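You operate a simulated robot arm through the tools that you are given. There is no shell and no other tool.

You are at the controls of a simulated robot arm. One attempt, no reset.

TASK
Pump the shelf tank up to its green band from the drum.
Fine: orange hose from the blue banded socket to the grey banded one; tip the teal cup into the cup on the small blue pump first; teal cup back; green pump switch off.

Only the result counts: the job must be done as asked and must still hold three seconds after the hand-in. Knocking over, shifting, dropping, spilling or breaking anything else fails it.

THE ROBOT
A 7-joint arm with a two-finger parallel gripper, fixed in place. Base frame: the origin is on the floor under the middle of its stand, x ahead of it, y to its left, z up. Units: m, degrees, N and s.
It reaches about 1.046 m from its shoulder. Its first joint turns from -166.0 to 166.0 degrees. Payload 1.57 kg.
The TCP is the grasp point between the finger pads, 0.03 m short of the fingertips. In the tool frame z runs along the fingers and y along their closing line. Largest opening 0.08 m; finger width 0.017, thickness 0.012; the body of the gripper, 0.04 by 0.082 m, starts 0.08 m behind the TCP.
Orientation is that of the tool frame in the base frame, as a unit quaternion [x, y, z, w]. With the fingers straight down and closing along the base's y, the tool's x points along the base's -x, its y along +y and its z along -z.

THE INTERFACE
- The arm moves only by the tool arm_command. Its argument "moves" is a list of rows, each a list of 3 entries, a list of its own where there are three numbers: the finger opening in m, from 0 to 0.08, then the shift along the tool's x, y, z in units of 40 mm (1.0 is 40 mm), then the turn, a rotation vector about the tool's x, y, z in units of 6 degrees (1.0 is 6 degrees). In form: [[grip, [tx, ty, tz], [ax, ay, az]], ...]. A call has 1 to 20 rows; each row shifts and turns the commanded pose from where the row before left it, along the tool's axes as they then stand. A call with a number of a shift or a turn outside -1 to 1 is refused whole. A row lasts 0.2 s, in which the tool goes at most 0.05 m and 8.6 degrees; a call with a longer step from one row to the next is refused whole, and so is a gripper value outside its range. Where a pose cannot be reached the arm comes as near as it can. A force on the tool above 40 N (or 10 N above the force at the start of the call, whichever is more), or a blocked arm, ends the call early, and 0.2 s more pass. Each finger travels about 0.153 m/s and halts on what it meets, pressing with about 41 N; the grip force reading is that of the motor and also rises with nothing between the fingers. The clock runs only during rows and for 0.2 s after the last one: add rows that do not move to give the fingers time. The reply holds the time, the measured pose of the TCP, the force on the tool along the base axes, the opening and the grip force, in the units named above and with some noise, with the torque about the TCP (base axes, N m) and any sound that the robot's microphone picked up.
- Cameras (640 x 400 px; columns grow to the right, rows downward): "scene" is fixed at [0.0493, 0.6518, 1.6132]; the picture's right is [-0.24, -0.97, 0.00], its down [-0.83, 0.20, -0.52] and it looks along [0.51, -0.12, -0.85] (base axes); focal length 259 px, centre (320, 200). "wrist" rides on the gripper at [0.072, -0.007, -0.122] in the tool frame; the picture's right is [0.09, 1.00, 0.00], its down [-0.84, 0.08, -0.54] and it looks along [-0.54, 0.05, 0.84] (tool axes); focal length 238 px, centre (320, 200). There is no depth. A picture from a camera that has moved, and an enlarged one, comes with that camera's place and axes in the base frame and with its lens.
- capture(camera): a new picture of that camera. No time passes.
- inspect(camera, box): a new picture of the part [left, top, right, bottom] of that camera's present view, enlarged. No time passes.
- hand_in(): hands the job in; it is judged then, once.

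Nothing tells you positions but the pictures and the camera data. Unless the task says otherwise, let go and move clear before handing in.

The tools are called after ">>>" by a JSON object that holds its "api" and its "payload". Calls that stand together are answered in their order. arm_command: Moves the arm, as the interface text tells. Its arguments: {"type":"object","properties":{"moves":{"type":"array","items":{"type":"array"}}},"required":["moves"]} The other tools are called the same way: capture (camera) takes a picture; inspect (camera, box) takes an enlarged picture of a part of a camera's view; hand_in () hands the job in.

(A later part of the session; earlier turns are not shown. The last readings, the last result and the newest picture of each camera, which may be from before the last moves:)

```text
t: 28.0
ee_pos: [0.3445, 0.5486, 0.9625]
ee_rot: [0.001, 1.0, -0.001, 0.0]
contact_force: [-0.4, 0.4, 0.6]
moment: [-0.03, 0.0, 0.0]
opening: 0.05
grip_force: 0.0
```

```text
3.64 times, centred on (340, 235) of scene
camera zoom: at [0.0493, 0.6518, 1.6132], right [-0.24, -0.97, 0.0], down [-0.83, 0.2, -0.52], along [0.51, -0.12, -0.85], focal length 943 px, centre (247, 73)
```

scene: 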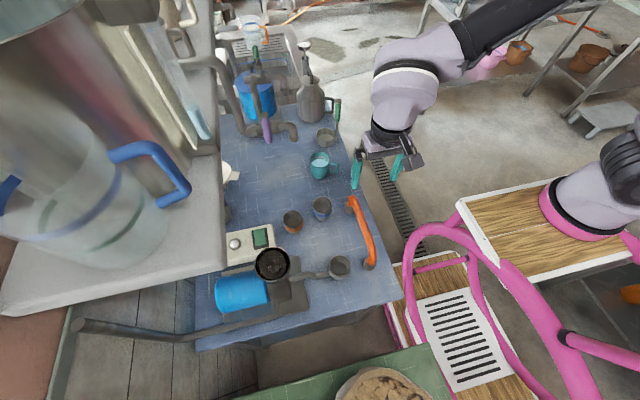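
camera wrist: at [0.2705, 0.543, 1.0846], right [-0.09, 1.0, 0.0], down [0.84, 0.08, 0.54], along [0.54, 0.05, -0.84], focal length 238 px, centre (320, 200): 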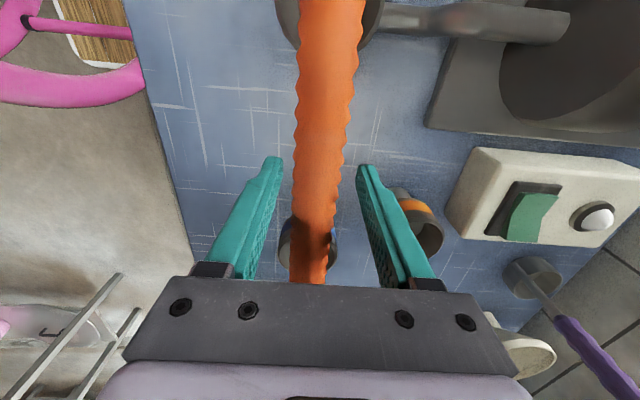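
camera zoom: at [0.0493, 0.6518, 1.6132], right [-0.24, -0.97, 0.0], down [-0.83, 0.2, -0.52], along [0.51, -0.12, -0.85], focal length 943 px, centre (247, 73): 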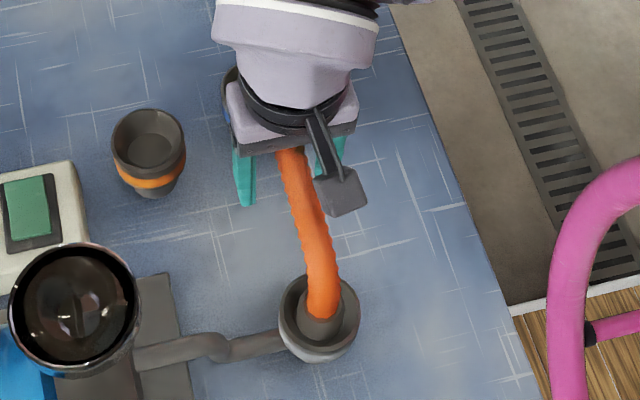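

The hose stayed in place after release. I'll retract straight up and inspect both ends.

>>> {"api": "arm_command", "payload": {"moves": [[0.06, [0, 0, -0.3], [0, 0, 0]], [0.06, [0, 0, -0.6], [0, 0, 0]], [0.06, [0, 0, -1], [0, 0, 0]], [0.06, [0, 0, -1], [0, 0, 0]], [0.06, [0, 0, -1], [0, 0, 0]], [0.06, [0, 0, -1], [0, 0, 0]], [0.06, [0, 0, 0], [0, 0, 0]]]}}

>>> {"api": "capture", "payload": {"camera": "wrist"}}

>>> {"api": "inspect", "payload": {"camera": "scene", "box": [290, 180, 390, 290]}}

>>> {"api": "inspect", "payload": {"camera": "wrist", "box": [220, 0, 420, 220]}}

```text
t: 29.6
ee_pos: [0.344, 0.5486, 1.1581]
ee_rot: [0.001, 1.0, -0.001, 0.001]
contact_force: [-0.9, 0.4, 0.5]
moment: [-0.03, 0.0, 0.0]
opening: 0.06
grip_force: 0.0
```

```text
taken
camera wrist: at [0.2699, 0.5435, 1.2801], right [-0.09, 1.0, 0.0], down [0.84, 0.08, 0.54], along [0.54, 0.05, -0.84], focal length 238 px, centre (320, 200)
```

wrist: 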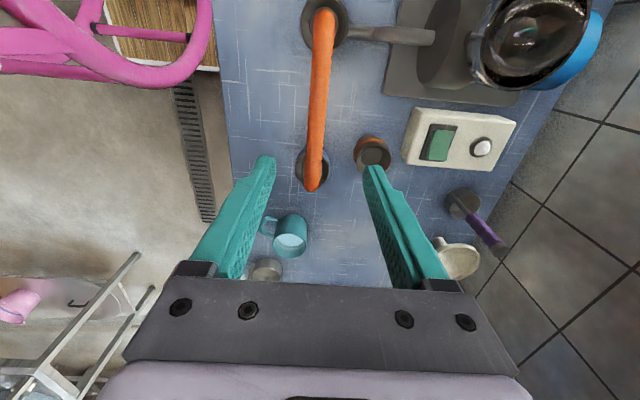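

```text
3.64 times, centred on (340, 235) of scene
camera zoom: at [0.0493, 0.6518, 1.6132], right [-0.24, -0.97, 0.0], down [-0.83, 0.2, -0.52], along [0.51, -0.12, -0.85], focal length 943 px, centre (247, 73)
```

zoom: 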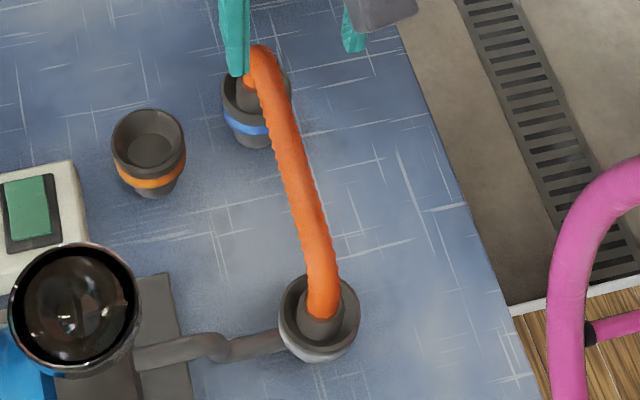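

```text
1.82 times, centred on (320, 110) of wrist
camera zoom: at [0.2699, 0.5435, 1.2801], right [-0.09, 1.0, 0.0], down [0.84, 0.08, 0.54], along [0.54, 0.05, -0.84], focal length 433 px, centre (320, 364)
```

zoom: 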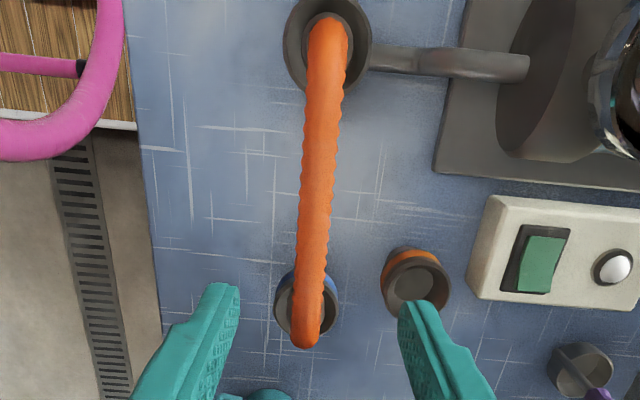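

Both hose plugs sit in the blue and grey sockets. Next is the teal cup at about (0.637, 0.512), handle toward −y. I plan to come at it from the −y side with the fingers horizontal, so I'll back off and turn the wrist.

>>> {"api": "arm_command", "payload": {"moves": [[0.08, [-0.7, -0.9, 0], [0, 0, 0]], [0.08, [-0.7, -0.9, 0], [0, 0, 0]], [0.08, [-0.7, -0.9, 0], [0, 0, 0]], [0.08, [-0.7, -0.9, 0], [0, 0, 0]], [0.08, [-0.7, -0.9, 0], [0, 0, 0]], [0.08, [-0.7, -0.9, 0], [0, 0, 0]], [0.08, [0, 0, 0], [0, 0, 1]], [0.08, [0, 0, 0], [0, 0, 1]], [0.08, [0, 0, 0], [0, 0, 1]], [0.08, [0, 0, 0], [0, 0, 1]], [0.08, [0, 0, 0], [0, 0, 1]], [0.08, [0, 0, 0], [0, 0, 0]]]}}

>>> {"api": "capture", "payload": {"camera": "wrist"}}

>>> {"api": "capture", "payload": {"camera": "scene"}}

>>> {"api": "inspect", "payload": {"camera": "scene", "box": [290, 180, 390, 290]}}

```text
t: 32.2
ee_pos: [0.5104, 0.3333, 1.1594]
ee_rot: [0.259, 0.966, 0.0, 0.001]
contact_force: [-1.2, -0.2, -0.3]
moment: [0.0, -0.01, 0.02]
opening: 0.0798
grip_force: 0.0
```

```text
taken
camera wrist: at [0.4439, 0.3638, 1.2807], right [0.42, 0.91, 0.0], down [0.76, -0.35, 0.54], along [0.49, -0.23, -0.84], focal length 238 px, centre (320, 200)
```

wrist: 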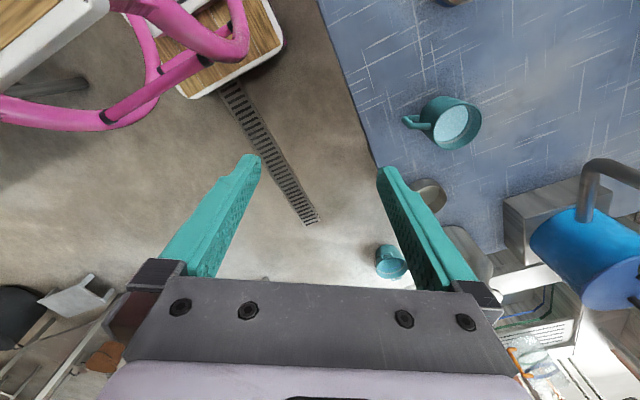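

```text
taken
```

scene: 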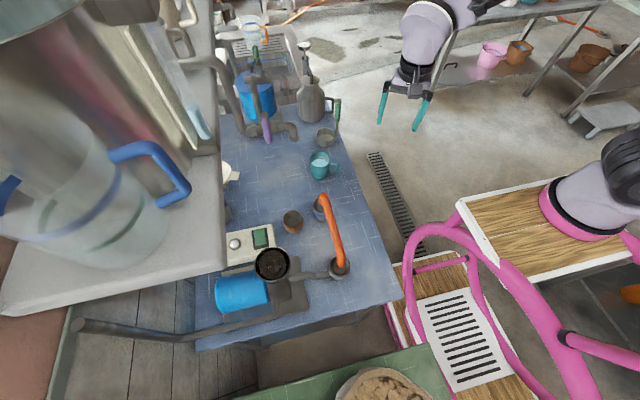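

```text
3.64 times, centred on (340, 235) of scene
camera zoom: at [0.0493, 0.6518, 1.6132], right [-0.24, -0.97, 0.0], down [-0.83, 0.2, -0.52], along [0.51, -0.12, -0.85], focal length 943 px, centre (247, 73)
```

zoom: 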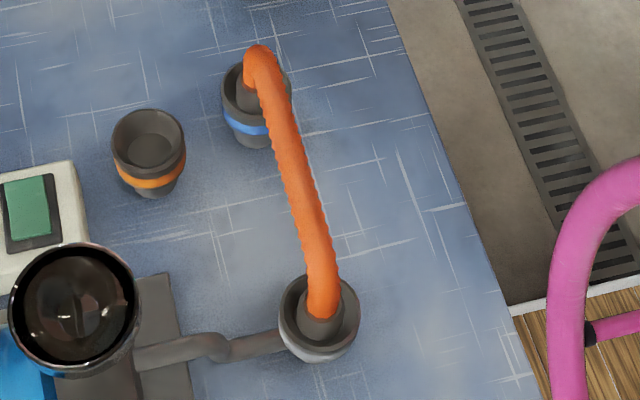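

The hose is in place at both ends. I'll continue the yaw and start tilting the fingers toward horizontal.

>>> {"api": "arm_command", "payload": {"moves": [[0.08, [0, 0, 0], [0, 0, 1]], [0.08, [0, 0, 0], [0, 0, 1]], [0.08, [0, 0, 0], [0, 0, 1]], [0.08, [0, 0, 0], [0, 0, 1]], [0.08, [0, 0, 0], [0, 0, 1]], [0.08, [0, 0, 0], [0, 0, 1]], [0.08, [0, 0, 0], [0, 0, 1]], [0.08, [0, 0, 0], [0, 0, 1]], [0.08, [0, 0, 0], [0, 0, 1]], [0.08, [0, 0, 0], [0, 0, 1]], [0.08, [0, 0, 0], [0, 1, 0]], [0.08, [0, 0, 0], [0, 1, 0]], [0.08, [0, 0, 0], [0, 1, 0]], [0.08, [0, 0, 0], [0, 1, 0]], [0.08, [0, 0, 0], [0, 1, 0]], [0.08, [0, 0, 0], [0, 0, 0]]]}}

>>> {"api": "capture", "payload": {"camera": "wrist"}}

>>> {"api": "capture", "payload": {"camera": "scene"}}

```text
t: 35.6
ee_pos: [0.5113, 0.3314, 1.1595]
ee_rot: [0.684, 0.683, 0.183, -0.182]
contact_force: [-1.1, -0.3, -0.5]
moment: [-0.01, -0.04, -0.02]
opening: 0.0804
grip_force: 0.1
```

```text
taken
camera wrist: at [0.5029, 0.3349, 1.3007], right [1.0, 0.08, 0.05], down [0.08, -1.0, 0.05], along [0.05, -0.05, -1.0], focal length 238 px, centre (320, 200)
```

wrist: 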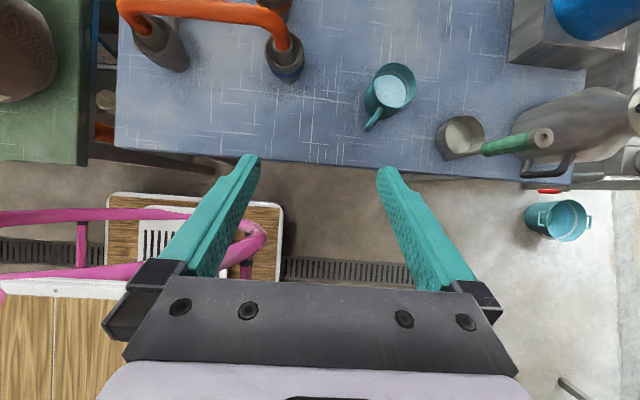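

```text
taken
```

scene: 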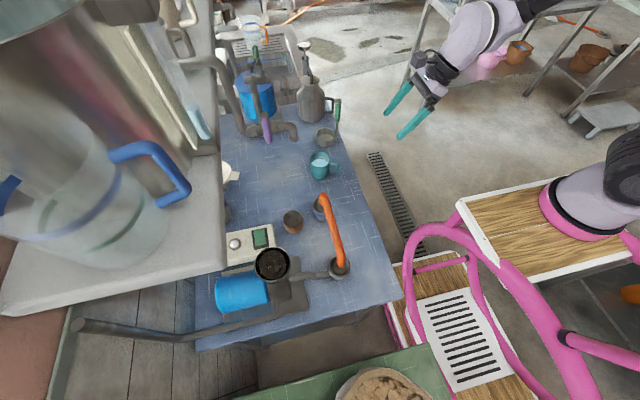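

The camera now looks straight down on the bench, which is ideal for measuring. I'll zoom on the cup and on the hose ends.

>>> {"api": "inspect", "payload": {"camera": "wrist", "box": [330, 40, 450, 150]}}

>>> {"api": "inspect", "payload": {"camera": "wrist", "box": [110, 0, 330, 110]}}

```text
3.64 times, centred on (390, 95) of wrist
camera zoom: at [0.5029, 0.3349, 1.3007], right [1.0, 0.08, 0.05], down [0.08, -1.0, 0.05], along [0.05, -0.05, -1.0], focal length 867 px, centre (66, 582)
```

zoom: 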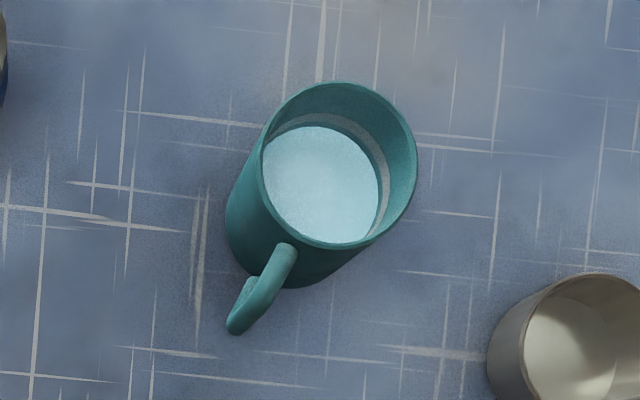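

```text
2.91 times, centred on (220, 55) of wrist
camera zoom: at [0.5029, 0.3349, 1.3007], right [1.0, 0.08, 0.05], down [0.08, -1.0, 0.05], along [0.05, -0.05, -1.0], focal length 693 px, centre (611, 622)
```

zoom: 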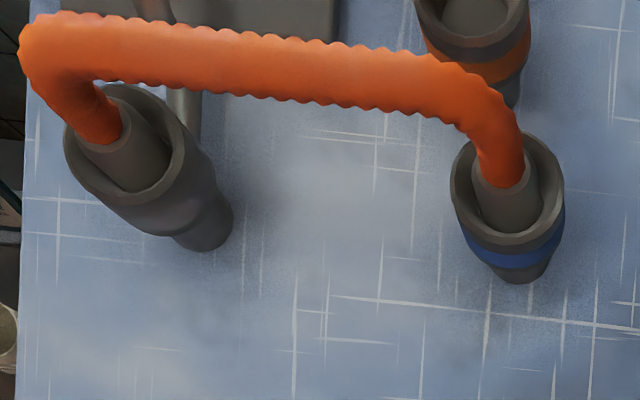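

The teal cup measures as centred near (0.628, 0.510), about 69 mm wide and 75 mm tall. It's roughly 60 % full, so it must stay within about 35° of upright. Before grabbing it, I'll use this downward view to measure the priming cup and switch precisely.

>>> {"api": "arm_command", "payload": {"moves": [[0.08, [0.877, -0.54, 0.259], [0, 0, 0]], [0.08, [0.877, -0.54, 0.259], [0, 0, 0]], [0.08, [0.877, -0.54, 0.259], [0, 0, 0]], [0.08, [0.877, -0.54, 0.259], [0, 0, 0]], [0.08, [0.877, -0.54, 0.259], [0, 0, 0]], [0.08, [0.877, -0.54, 0.259], [0, 0, 0]], [0.08, [0.877, -0.54, 0.259], [0, 0, 0]], [0.08, [0, 0, 0], [0, 0, 0]]]}}

>>> {"api": "capture", "payload": {"camera": "wrist"}}

>>> {"api": "capture", "payload": {"camera": "scene"}}

```text
t: 37.4
ee_pos: [0.3624, 0.5804, 1.2183]
ee_rot: [0.684, 0.683, 0.182, -0.182]
contact_force: [0.8, 0.7, 0.1]
moment: [0.0, -0.01, 0.01]
opening: 0.0804
grip_force: 0.2
```

```text
taken
camera wrist: at [0.3536, 0.5838, 1.3587], right [1.0, 0.08, 0.05], down [0.08, -1.0, 0.05], along [0.05, -0.05, -1.0], focal length 238 px, centre (320, 200)
```

wrist: 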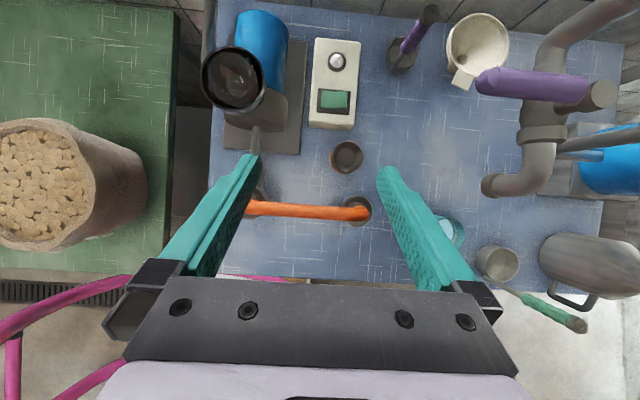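

```text
taken
```

scene: 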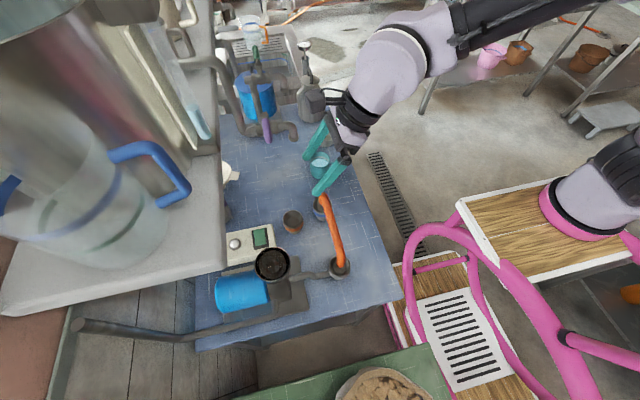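

This gives an excellent plan view of the pump, priming cup, switch and the purple valve. I'll zoom in for detail.

>>> {"api": "inspect", "payload": {"camera": "wrist", "box": [195, 0, 395, 130]}}

>>> {"api": "inspect", "payload": {"camera": "wrist", "box": [300, 30, 370, 140]}}

>>> {"api": "inspect", "payload": {"camera": "wrist", "box": [440, 0, 640, 210]}}

```text
3.08 times, centred on (295, 65) of wrist
camera zoom: at [0.3536, 0.5838, 1.3587], right [1.0, 0.08, 0.05], down [0.08, -1.0, 0.05], along [0.05, -0.05, -1.0], focal length 733 px, centre (397, 615)
```

zoom: 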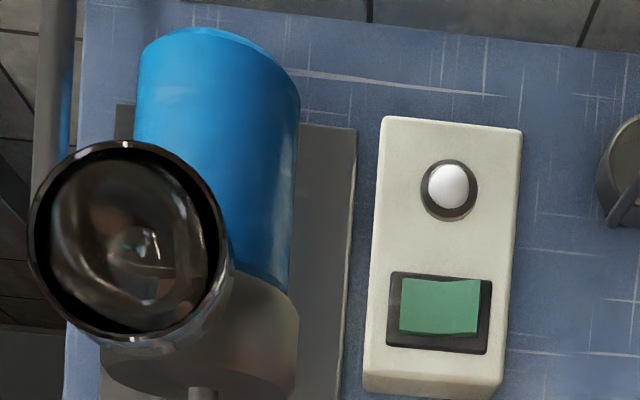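

```text
3.64 times, centred on (335, 85) of wrist
camera zoom: at [0.3536, 0.5838, 1.3587], right [1.0, 0.08, 0.05], down [0.08, -1.0, 0.05], along [0.05, -0.05, -1.0], focal length 867 px, centre (266, 618)
```

zoom: 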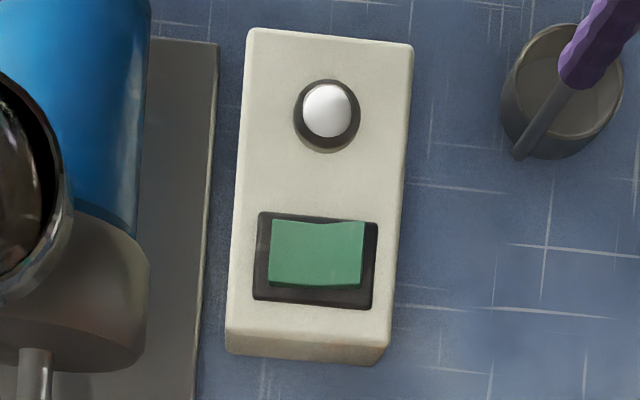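

```text
1.90 times, centred on (540, 105) of wrist
camera zoom: at [0.3536, 0.5838, 1.3587], right [1.0, 0.08, 0.05], down [0.08, -1.0, 0.05], along [0.05, -0.05, -1.0], focal length 454 px, centre (-99, 381)
```

zoom: 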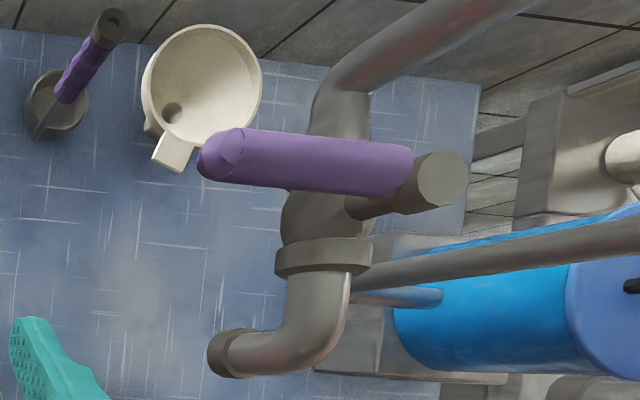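

The priming cup rim is near (0.242, 0.720, 1.035) with about 37 mm inner radius. The rocker is near (0.387, 0.753), and the purple drain lever sits across its pipe, so it's closed. I'll take one closer look at the rocker's position.

>>> {"api": "inspect", "payload": {"camera": "wrist", "box": [312, 80, 358, 118]}}

>>> {"api": "inspect", "payload": {"camera": "scene", "box": [225, 220, 285, 270]}}

>>> {"api": "inspect", "payload": {"camera": "wrist", "box": [230, 140, 390, 240]}}

```text
10.53 times, centred on (335, 99) of wrist
camera zoom: at [0.3536, 0.5838, 1.3587], right [1.0, 0.08, 0.05], down [0.08, -1.0, 0.05], along [0.05, -0.05, -1.0], focal length 2509 px, centre (162, 1263)
```

zoom: 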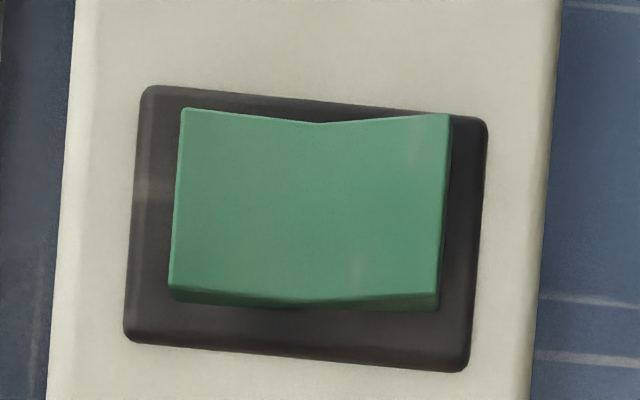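

```text
8.00 times, centred on (255, 245) of scene
camera zoom: at [0.0493, 0.6518, 1.6132], right [-0.24, -0.97, 0.0], down [-0.83, 0.2, -0.52], along [0.51, -0.12, -0.85], focal length 2074 px, centre (840, -160)
```

zoom: 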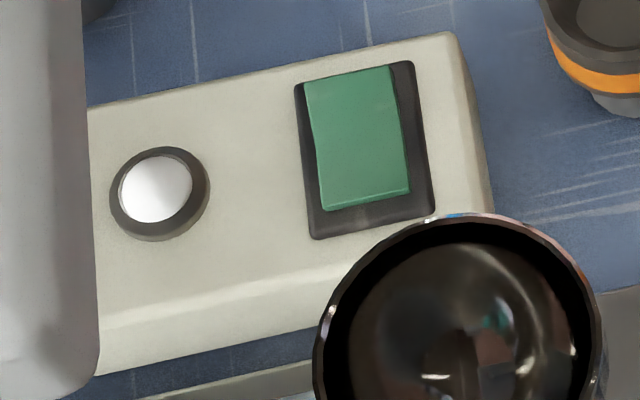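

```text
4.00 times, centred on (310, 190) of wrist
camera zoom: at [0.3536, 0.5838, 1.3587], right [1.0, 0.08, 0.05], down [0.08, -1.0, 0.05], along [0.05, -0.05, -1.0], focal length 953 px, centre (360, 240)
```

zoom: 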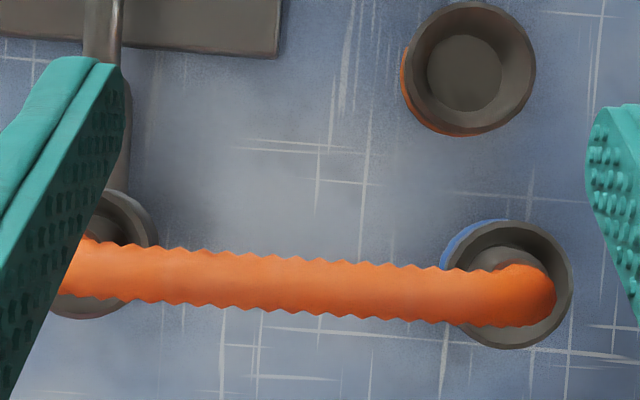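

The rocker's high‑x end is raised, so the switch is off now: pressing the high‑x end turns it on and the low‑x end turns it off. Next I'll move to the pre-grasp position on the −y side of the teal cup and tilt the fingers to 15° below horizontal.

>>> {"api": "arm_command", "payload": {"moves": [[0.08, [-0.762, 0.738, 0.099], [0, 0, 0]], [0.08, [-0.762, 0.738, 0.099], [0, 0, 0]], [0.08, [-0.762, 0.738, 0.099], [0, 0, 0]], [0.08, [-0.762, 0.738, 0.099], [0, 0, 0]], [0.08, [-0.762, 0.738, 0.099], [0, 0, 0]], [0.08, [-0.762, 0.738, 0.099], [0, 0, 0]], [0.08, [-0.762, 0.738, 0.099], [0, 0, 0]], [0.08, [-0.762, 0.738, 0.099], [0, 0, 0]], [0.08, [-0.762, 0.738, 0.099], [0, 0, 0]], [0.08, [0, 0, 0], [0, 1, 0]], [0.08, [0, 0, 0], [0, 1, 0]], [0.08, [0, 0, 0], [0, 1, 0]], [0.08, [0, 0, 0], [0, 1, 0]], [0.08, [0, 0, 0], [0, 1, 0]], [0.08, [0, 0, 0], [0, 1, 0]], [0.08, [0, 0, 0], [0, 1, 0]], [0.08, [0, 0, 0], [0, 0.5, 0]], [0.08, [0, 0, 0], [0, 0, 0]]]}}

>>> {"api": "capture", "payload": {"camera": "wrist"}}

>>> {"api": "capture", "payload": {"camera": "scene"}}

```text
t: 41.2
ee_pos: [0.6257, 0.3595, 1.0509]
ee_rot: [0.561, 0.561, 0.432, -0.43]
contact_force: [0.5, 0.4, -1.0]
moment: [-0.01, 0.03, 0.01]
opening: 0.08
grip_force: 0.1
```

```text
taken
camera wrist: at [0.6175, 0.2628, 1.1515], right [1.0, 0.02, 0.09], down [0.08, -0.74, -0.67], along [0.05, 0.67, -0.74], focal length 238 px, centre (320, 200)
```

wrist: 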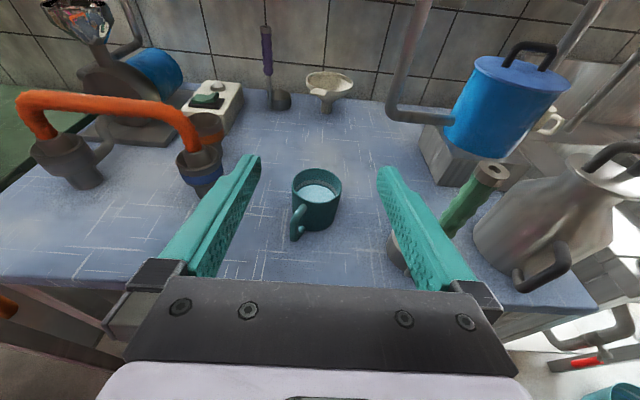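

```text
taken
```

scene: 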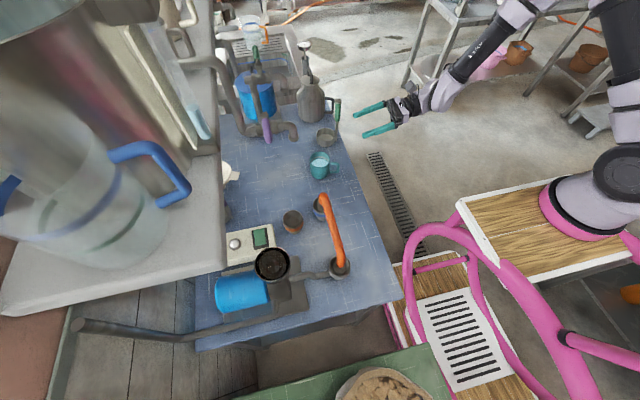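

I now have a clear upright view: the cup sits between the fingers' lines with its handle facing me. I'll zoom in to measure and then check the hose seating as well.

>>> {"api": "inspect", "payload": {"camera": "wrist", "box": [270, 150, 360, 250]}}

>>> {"api": "inspect", "payload": {"camera": "wrist", "box": [10, 70, 240, 210]}}

```text
4.00 times, centred on (315, 200) of wrist
camera zoom: at [0.6175, 0.2628, 1.1515], right [1.0, 0.02, 0.09], down [0.08, -0.74, -0.67], along [0.05, 0.67, -0.74], focal length 953 px, centre (340, 200)
```

zoom: 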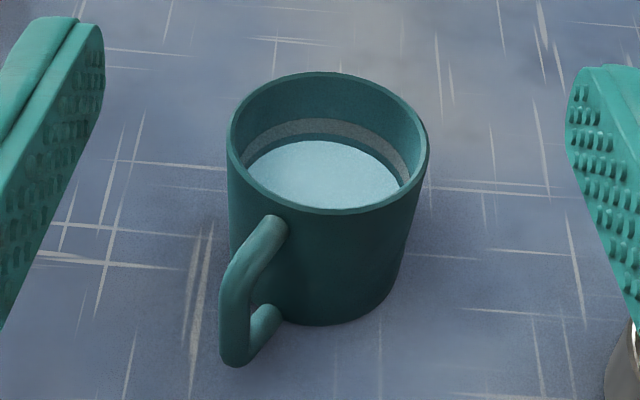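

```text
2.78 times, centred on (125, 140) of wrist
camera zoom: at [0.6175, 0.2628, 1.1515], right [1.0, 0.02, 0.09], down [0.08, -0.74, -0.67], along [0.05, 0.67, -0.74], focal length 663 px, centre (863, 367)
```

zoom: 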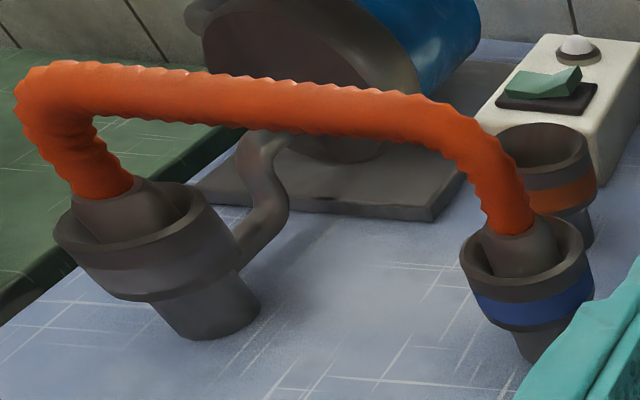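

The hose plugs are clearly seated. The cup's handle points about 20° off −y toward −x, so I'll yaw the gripper 18° to keep the handle centred between the fingers, then drop to the pre-grasp point.

>>> {"api": "arm_command", "payload": {"moves": [[0.08, [0, 0, 0], [-0.9659, 0, 0.2588]], [0.08, [0, 0, 0], [-0.9659, 0, 0.2588]], [0.08, [0, 0, 0], [-0.9659, 0, 0.2588]], [0.08, [-0.769, -0.275, 0.314], [0, 0, 0]], [0.08, [-0.769, -0.275, 0.314], [0, 0, 0]], [0.08, [-0.769, -0.275, 0.314], [0, 0, 0]], [0.08, [-0.769, -0.275, 0.314], [0, 0, 0]], [0.08, [0, 0, 0], [0, 0, 0]]]}}

>>> {"api": "capture", "payload": {"camera": "wrist"}}

>>> {"api": "inspect", "payload": {"camera": "wrist", "box": [230, 80, 410, 230]}}

>>> {"api": "inspect", "payload": {"camera": "scene", "box": [280, 90, 440, 220]}}

```text
t: 43.0
ee_pos: [0.5912, 0.3912, 0.9184]
ee_rot: [0.642, 0.466, 0.494, -0.357]
contact_force: [0.5, 0.2, 0.5]
moment: [0.01, 0.0, 0.02]
opening: 0.0801
grip_force: 0.1
```

```text
taken
camera wrist: at [0.5526, 0.301, 1.019], right [0.95, -0.29, 0.09], down [-0.15, -0.73, -0.67], along [0.26, 0.62, -0.74], focal length 238 px, centre (320, 200)
```

wrist: 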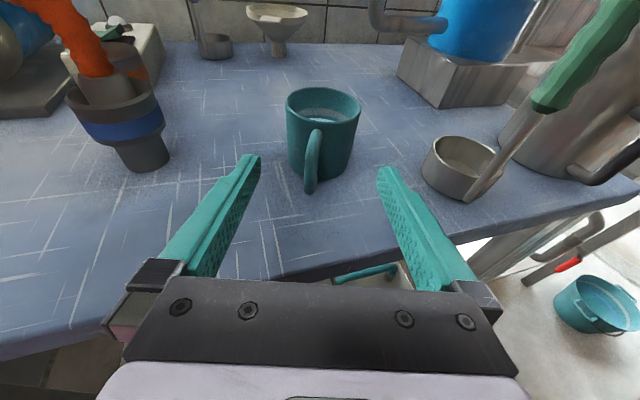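

```text
2.67 times, centred on (320, 155) of wrist
camera zoom: at [0.5526, 0.301, 1.019], right [0.95, -0.29, 0.09], down [-0.15, -0.73, -0.67], along [0.26, 0.62, -0.74], focal length 636 px, centre (320, 320)
```

zoom: 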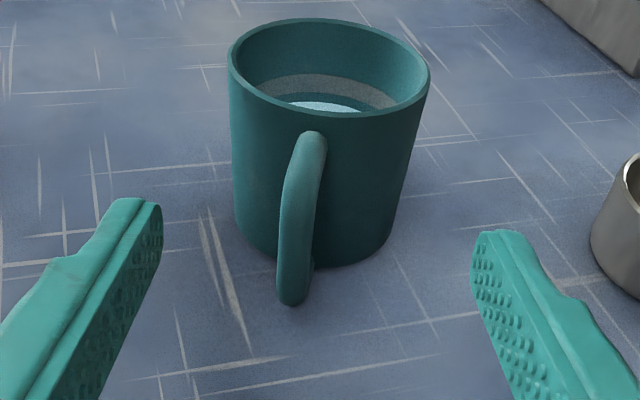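

```text
3.08 times, centred on (360, 155) of scene
camera zoom: at [0.0493, 0.6518, 1.6132], right [-0.24, -0.97, 0.0], down [-0.83, 0.2, -0.52], along [0.51, -0.12, -0.85], focal length 798 px, centre (197, 338)
```

zoom: 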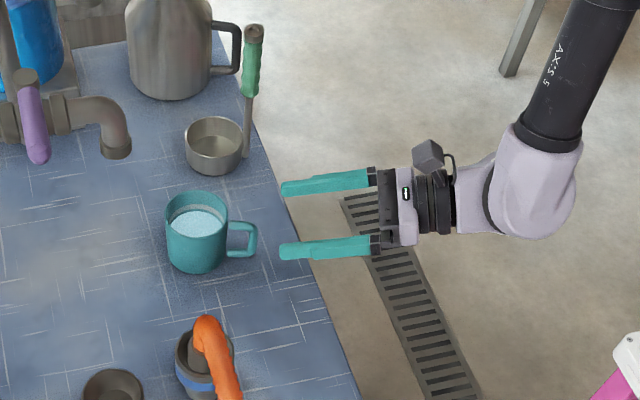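

The alignment is nearly perfect, with lateral error around 1.5 mm. I'll advance along the finger direction in two stages and check.

>>> {"api": "arm_command", "payload": {"moves": [[0.08, [0, -0.04, 0.6], [0, 0, 0]], [0.08, [0, 0, 0.6], [0, 0, 0]], [0.08, [0, 0, 0.5], [0, 0, 0]], [0.08, [0, 0, 0], [0, 0, 0]]]}}

>>> {"api": "capture", "payload": {"camera": "wrist"}}

>>> {"api": "inspect", "payload": {"camera": "scene", "box": [280, 110, 400, 210]}}

```text
t: 44.0
ee_pos: [0.6102, 0.4552, 0.9008]
ee_rot: [0.642, 0.466, 0.493, -0.357]
contact_force: [0.9, -0.5, -0.5]
moment: [0.0, 0.01, -0.02]
opening: 0.0799
grip_force: 0.0
```

```text
taken
camera wrist: at [0.5701, 0.3643, 1.0011], right [0.95, -0.29, 0.09], down [-0.15, -0.73, -0.67], along [0.26, 0.62, -0.74], focal length 238 px, centre (320, 200)
```

wrist: 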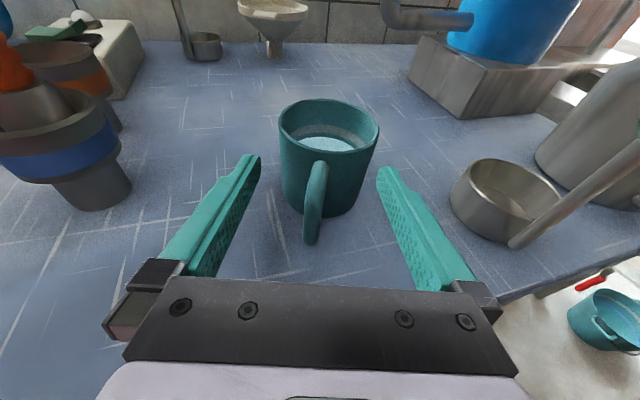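

```text
4.00 times, centred on (340, 160) of scene
camera zoom: at [0.0493, 0.6518, 1.6132], right [-0.24, -0.97, 0.0], down [-0.83, 0.2, -0.52], along [0.51, -0.12, -0.85], focal length 1037 px, centre (240, 360)
```

zoom: 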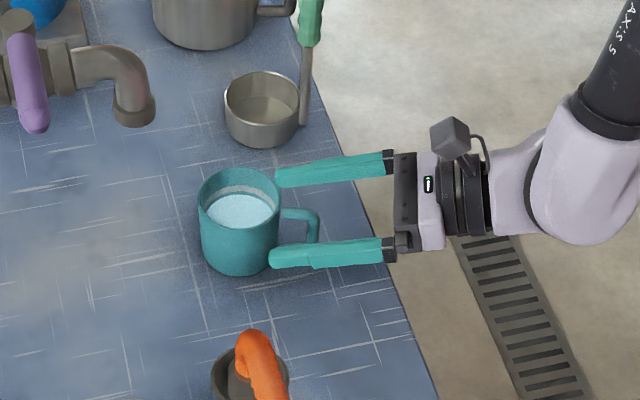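

Fingertips are about to pass either side of the cup. Clearance is only about 4 mm per side, so I'll zoom in to check centring before continuing.

>>> {"api": "inspect", "payload": {"camera": "wrist", "box": [235, 85, 405, 215]}}

```text
3.08 times, centred on (320, 150) of wrist
camera zoom: at [0.5701, 0.3643, 1.0011], right [0.95, -0.29, 0.09], down [-0.15, -0.73, -0.67], along [0.26, 0.62, -0.74], focal length 733 px, centre (320, 354)
```

zoom: 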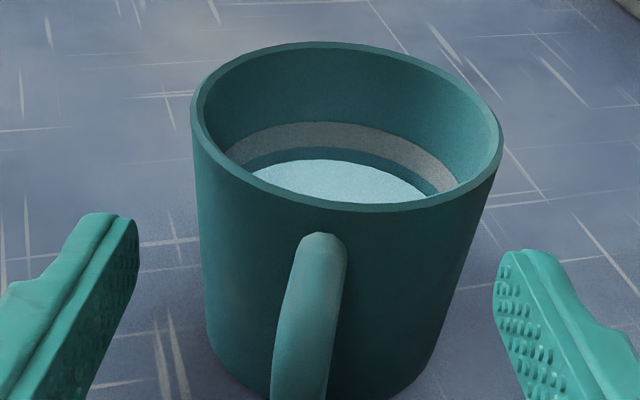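

The two cameras disagree by 2–3 mm on centring, so I'll apply a small +1.8 mm lateral correction and slide in slowly, with the force limit as a guard.

>>> {"api": "arm_command", "payload": {"moves": [[0.08, [0, 0.045, 0.2], [0, 0, 0]], [0.08, [0, 0, 0.3], [0, 0, 0]], [0.08, [0, 0, 0.3], [0, 0, 0]], [0.08, [0, 0, 0.3], [0, 0, 0]], [0.08, [0, 0, 0.3], [0, 0, 0]], [0.08, [0, 0, 0], [0, 0, 0]]]}}

>>> {"api": "capture", "payload": {"camera": "wrist"}}

>>> {"api": "inspect", "payload": {"camera": "scene", "box": [280, 110, 400, 210]}}

```text
t: 45.4
ee_pos: [0.6288, 0.5051, 0.8866]
ee_rot: [0.641, 0.467, 0.493, -0.357]
contact_force: [0.5, 0.3, 0.3]
moment: [0.01, 0.0, 0.0]
opening: 0.08
grip_force: 0.1
```

```text
taken
camera wrist: at [0.5894, 0.4142, 0.9874], right [0.95, -0.29, 0.09], down [-0.15, -0.73, -0.67], along [0.26, 0.62, -0.74], focal length 238 px, centre (320, 200)
```

wrist: 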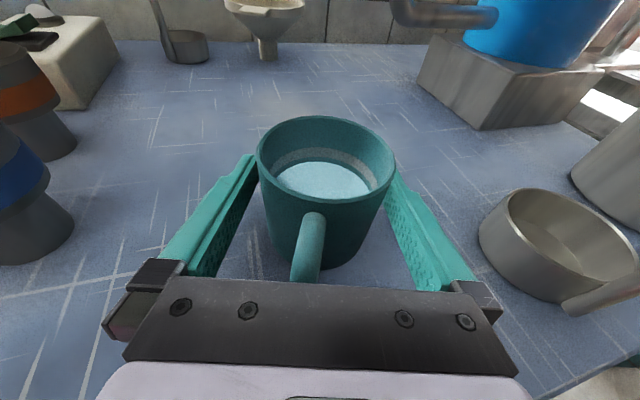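

```text
4.00 times, centred on (340, 160) of scene
camera zoom: at [0.0493, 0.6518, 1.6132], right [-0.24, -0.97, 0.0], down [-0.83, 0.2, -0.52], along [0.51, -0.12, -0.85], focal length 1037 px, centre (240, 360)
```

zoom: 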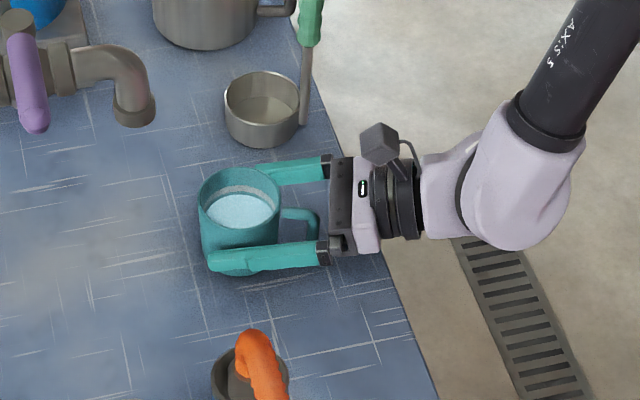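

The fingers straddle the cup with no contact. I'll close gently.

>>> {"api": "arm_command", "payload": {"moves": [[0.076, [0, 0, 0], [0, 0, 0]], [0.074, [0, 0, 0], [0, 0, 0]], [0.072, [0, 0, 0], [0, 0, 0]], [0.07, [0, 0, 0], [0, 0, 0]], [0.067, [0, 0, 0], [0, 0, 0]], [0.06, [0, 0, 0], [0, 0, 0]], [0.04, [0, 0, 0], [0, 0, 0]], [0.0, [0, 0, 0], [0, 0, 0]], [0.0, [0, 0, 0], [0, 0, 0]]]}}

>>> {"api": "capture", "payload": {"camera": "wrist"}}

>>> {"api": "inspect", "payload": {"camera": "scene", "box": [280, 110, 400, 210]}}

```text
t: 47.4
ee_pos: [0.6283, 0.5058, 0.8867]
ee_rot: [0.641, 0.467, 0.493, -0.358]
contact_force: [0.5, -0.1, 0.1]
moment: [0.02, 0.01, 0.02]
opening: 0.0717
grip_force: 40.9
```

```text
taken
camera wrist: at [0.5894, 0.414, 0.9874], right [0.95, -0.29, 0.09], down [-0.15, -0.73, -0.67], along [0.26, 0.62, -0.74], focal length 238 px, centre (320, 200)
```

wrist: 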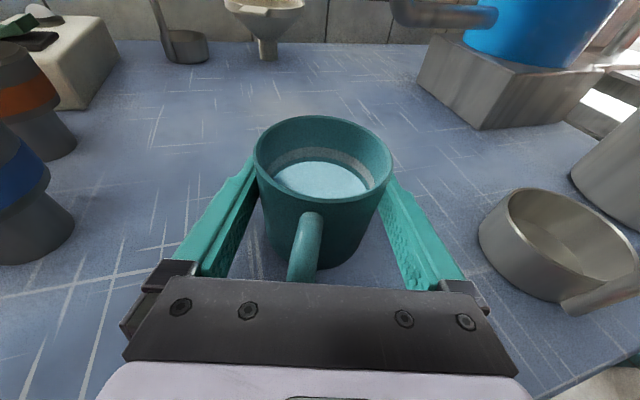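

```text
4.00 times, centred on (340, 160) of scene
camera zoom: at [0.0493, 0.6518, 1.6132], right [-0.24, -0.97, 0.0], down [-0.83, 0.2, -0.52], along [0.51, -0.12, -0.85], focal length 1037 px, centre (240, 360)
```

zoom: 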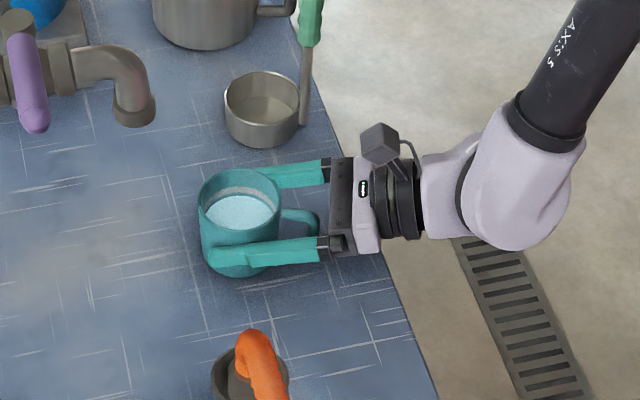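

The cup is held with the opening at 71.7 mm. I'll lift it straight up slowly, keeping it level.

>>> {"api": "arm_command", "payload": {"moves": [[0.0, [0.12, 0, -0.0323], [0, 0, 0]], [0.0, [0.193, 0, -0.0518], [0, 0, 0]], [0.0, [0.29, 0, -0.0777], [0, 0, 0]], [0.0, [0.29, 0, -0.0777], [0, 0, 0]], [0.0, [0.193, 0, -0.0518], [0, 0, 0]], [0.0, [0, 0, 0], [0, 0, 0]]]}}

>>> {"api": "capture", "payload": {"camera": "wrist"}}

>>> {"api": "inspect", "payload": {"camera": "scene", "box": [280, 90, 400, 210]}}

```text
t: 48.8
ee_pos: [0.6276, 0.5044, 0.9303]
ee_rot: [0.642, 0.466, 0.493, -0.356]
contact_force: [0.6, -0.4, -0.9]
moment: [0.03, -0.01, 0.0]
opening: 0.0715
grip_force: 40.2
```

```text
taken
camera wrist: at [0.5877, 0.414, 1.0326], right [0.95, -0.29, 0.09], down [-0.15, -0.73, -0.67], along [0.26, 0.62, -0.74], focal length 238 px, centre (320, 200)
```

wrist: 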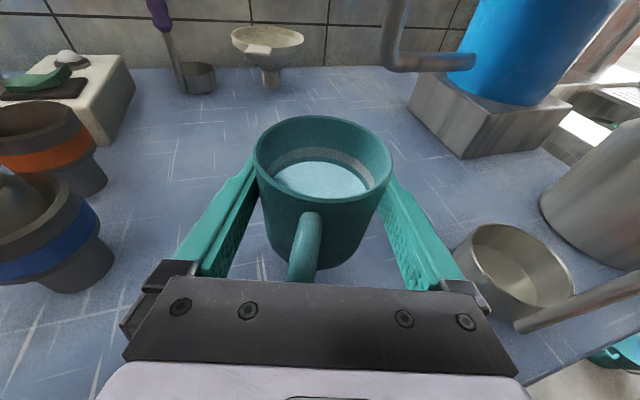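

```text
3.33 times, centred on (340, 150) of scene
camera zoom: at [0.0493, 0.6518, 1.6132], right [-0.24, -0.97, 0.0], down [-0.83, 0.2, -0.52], along [0.51, -0.12, -0.85], focal length 864 px, centre (253, 367)
```

zoom: 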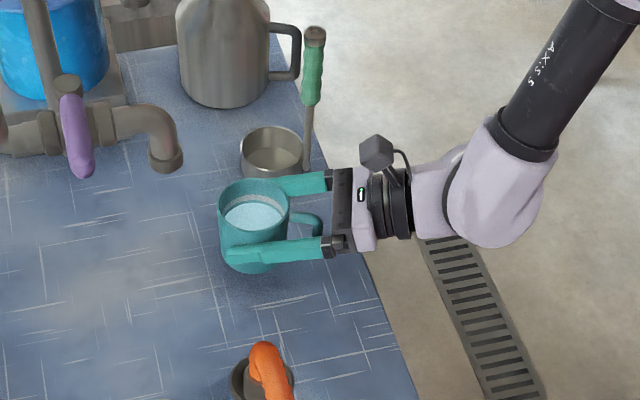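

The cup is secure and level. I'll continue lifting to about z 1.14.

>>> {"api": "arm_command", "payload": {"moves": [[0.0, [0.29, 0, -0.0777], [0, 0, 0]], [0.0, [0.483, 0, -0.129], [0, 0, 0]], [0.0, [0.58, 0, -0.155], [0, 0, 0]], [0.0, [0.676, 0, -0.181], [0, 0, 0]], [0.0, [0.676, 0, -0.181], [0, 0, 0]], [0.0, [0.676, 0, -0.181], [0, 0, 0]], [0.0, [0.676, 0, -0.181], [0, 0, 0]], [0.0, [0.483, 0, -0.129], [0, 0, 0]], [0.0, [0.386, 0, -0.1035], [0, 0, 0]], [0.0, [0.145, 0, -0.039], [0, 0, 0]], [0.0, [0, 0, 0], [0, 0, 0]]]}}

>>> {"api": "capture", "payload": {"camera": "wrist"}}

```text
t: 51.2
ee_pos: [0.6272, 0.5051, 1.1418]
ee_rot: [0.641, 0.467, 0.493, -0.357]
contact_force: [0.0, -0.4, -1.8]
moment: [0.0, 0.02, -0.03]
opening: 0.0716
grip_force: 40.6
```

```text
taken
camera wrist: at [0.5887, 0.4138, 1.2417], right [0.95, -0.29, 0.09], down [-0.15, -0.73, -0.67], along [0.26, 0.62, -0.74], focal length 238 px, centre (320, 200)
```

wrist: 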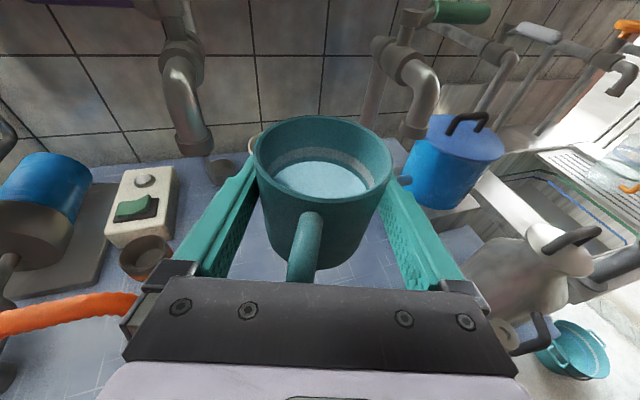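

Everything's stable. I'll square the heading to +y and carry the cup level to a spot just +x of the priming cup, at TCP ≈ (0.29, 0.72, 1.12), with gentle acceleration.

>>> {"api": "arm_command", "payload": {"moves": [[0.0, [0, 0, 0], [0.483, 0, -0.1294]], [0.0, [0, 0, 0], [0.483, 0, -0.1294]], [0.0, [0, 0, 0], [0.483, 0, -0.1294]], [0.0, [0, 0, 0], [0.483, 0, -0.1294]], [0.0, [0, 0, 0], [0.483, 0, -0.1294]], [0.0, [0, 0, 0], [0.483, 0, -0.1294]], [0.0, [0.0243, -0.2384, 0.151], [0, 0, 0]], [0.0, [0.0487, -0.4769, 0.302], [0, 0, 0]], [0.0, [0.073, -0.7153, 0.453], [0, 0, 0]], [0.0, [0.0811, -0.7948, 0.5033], [0, 0, 0]], [0.0, [0.0811, -0.7948, 0.5033], [0, 0, 0]], [0.0, [0.0811, -0.7948, 0.5033], [0, 0, 0]], [0.0, [0.0487, -0.4769, 0.302], [0, 0, 0]], [0.0, [0.0243, -0.2384, 0.151], [0, 0, 0]], [0.0, [0, 0, 0], [0, 0, 0]]]}}

>>> {"api": "capture", "payload": {"camera": "wrist"}}

>>> {"api": "capture", "payload": {"camera": "scene"}}

```text
t: 53.4
ee_pos: [0.5533, 0.5499, 1.1346]
ee_rot: [0.568, 0.557, 0.434, -0.423]
contact_force: [3.5, -16.5, -1.4]
moment: [0.46, 0.1, -0.14]
opening: 0.0714
grip_force: 41.5
stopped in row 11: the force on the tool passed its limit at 53 N (the readings are from after the stop); the commanded pose is now the measured one
```

```text
taken
camera wrist: at [0.5429, 0.4531, 1.2352], right [1.0, 0.0, 0.09], down [0.06, -0.75, -0.66], along [0.07, 0.67, -0.74], focal length 238 px, centre (320, 200)
```

wrist: 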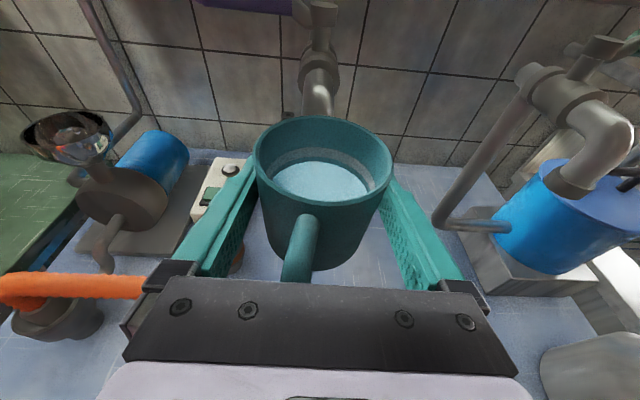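

```text
taken
```

scene: 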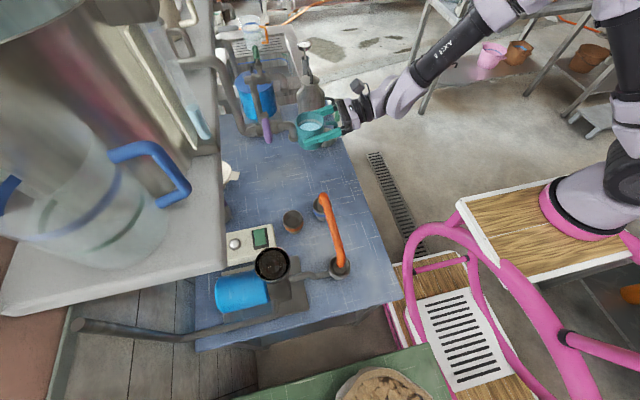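

The cup or a fingertip touched the spout under the purple valve, which sits higher and nearer than I estimated. I'll back straight off in −y first and look at the situation before going around it.

>>> {"api": "arm_command", "payload": {"moves": [[0.0, [-0.052, 0, -0.193], [0, 0, 0]], [0.0, [-0.104, 0, -0.386], [0, 0, 0]], [0.0, [-0.155, 0, -0.58], [0, 0, 0]], [0.0, [-0.104, 0, -0.386], [0, 0, 0]], [0.0, [0, 0, 0], [0, 0, 0]]]}}

>>> {"api": "capture", "payload": {"camera": "wrist"}}

>>> {"api": "inspect", "payload": {"camera": "scene", "box": [210, 30, 400, 190]}}

>>> {"api": "inspect", "payload": {"camera": "wrist", "box": [220, 90, 420, 290]}}

```text
t: 54.6
ee_pos: [0.5494, 0.4886, 1.1345]
ee_rot: [0.567, 0.557, 0.434, -0.424]
contact_force: [0.2, 0.4, -1.0]
moment: [0.02, -0.04, 0.02]
opening: 0.0711
grip_force: 41.0
```

```text
taken
camera wrist: at [0.5395, 0.3912, 1.2362], right [1.0, 0.0, 0.09], down [0.06, -0.75, -0.66], along [0.06, 0.67, -0.74], focal length 238 px, centre (320, 200)
```

wrist: 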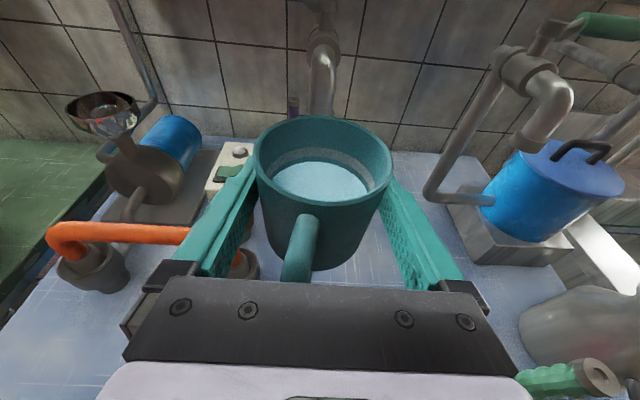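

```text
2.50 times, centred on (305, 110) of scene
camera zoom: at [0.0493, 0.6518, 1.6132], right [-0.24, -0.97, 0.0], down [-0.83, 0.2, -0.52], along [0.51, -0.12, -0.85], focal length 648 px, centre (358, 425)
```

zoom: 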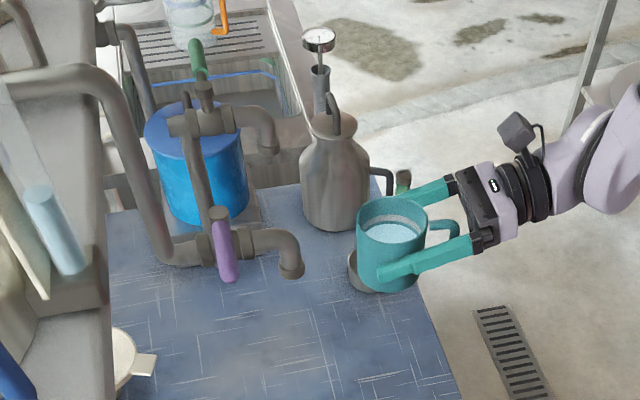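

```text
2.00 times, centred on (320, 190) of wrist
camera zoom: at [0.5395, 0.3912, 1.2362], right [1.0, 0.0, 0.09], down [0.06, -0.75, -0.66], along [0.06, 0.67, -0.74], focal length 477 px, centre (320, 220)
```

zoom: 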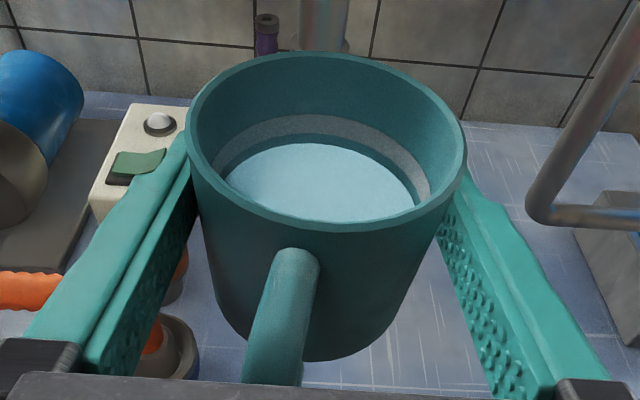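

The spout end is at about (0.557, 0.602, 1.11) and the purple lever tip near (0.464, 0.664, 1.2). Both look unmoved, and the water is intact. I'll take a safe path: first −x at y≈0.49, then +y once clear of the lever.

>>> {"api": "arm_command", "payload": {"moves": [[0.0, [-0.016, -0.295, 0], [0, 0, 0]], [0.0, [-0.033, -0.589, 0], [0, 0, 0]], [0.0, [-0.049, -0.884, 0], [0, 0, 0]], [0.0, [-0.0545, -0.982, 0], [0, 0, 0]], [0.0, [-0.0545, -0.982, 0], [0, 0, 0]], [0.0, [-0.0545, -0.982, 0], [0, 0, 0]], [0.0, [-0.049, -0.884, 0], [0, 0, 0]], [0.0, [-0.033, -0.589, 0], [0, 0, 0]], [0.0, [-0.016, -0.295, 0], [0, 0, 0]], [0.0, [0, 0, 0], [0, 0, 0]]]}}

>>> {"api": "capture", "payload": {"camera": "wrist"}}

>>> {"api": "capture", "payload": {"camera": "scene"}}

```text
t: 56.8
ee_pos: [0.2895, 0.4909, 1.121]
ee_rot: [0.567, 0.557, 0.433, -0.424]
contact_force: [0.6, 0.0, -0.8]
moment: [0.01, 0.0, 0.03]
opening: 0.071
grip_force: 40.7
```

```text
taken
camera wrist: at [0.2788, 0.3934, 1.2215], right [1.0, 0.0, 0.09], down [0.06, -0.75, -0.66], along [0.07, 0.67, -0.74], focal length 238 px, centre (320, 200)
```

wrist: 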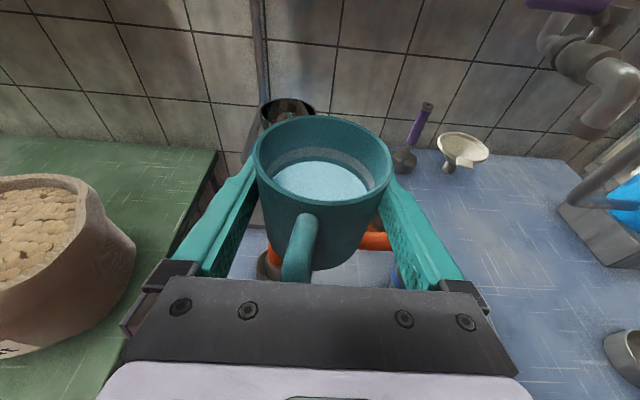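

```text
taken
```

scene: 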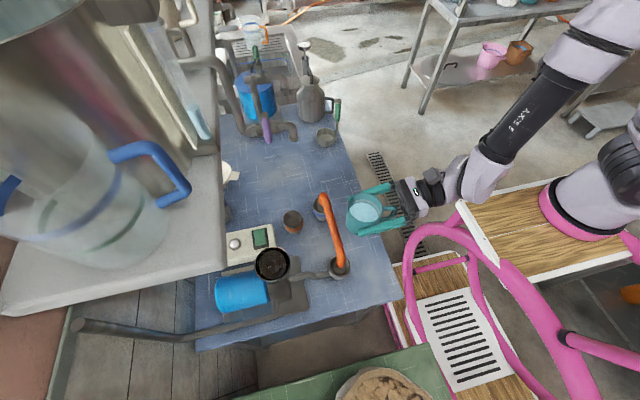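

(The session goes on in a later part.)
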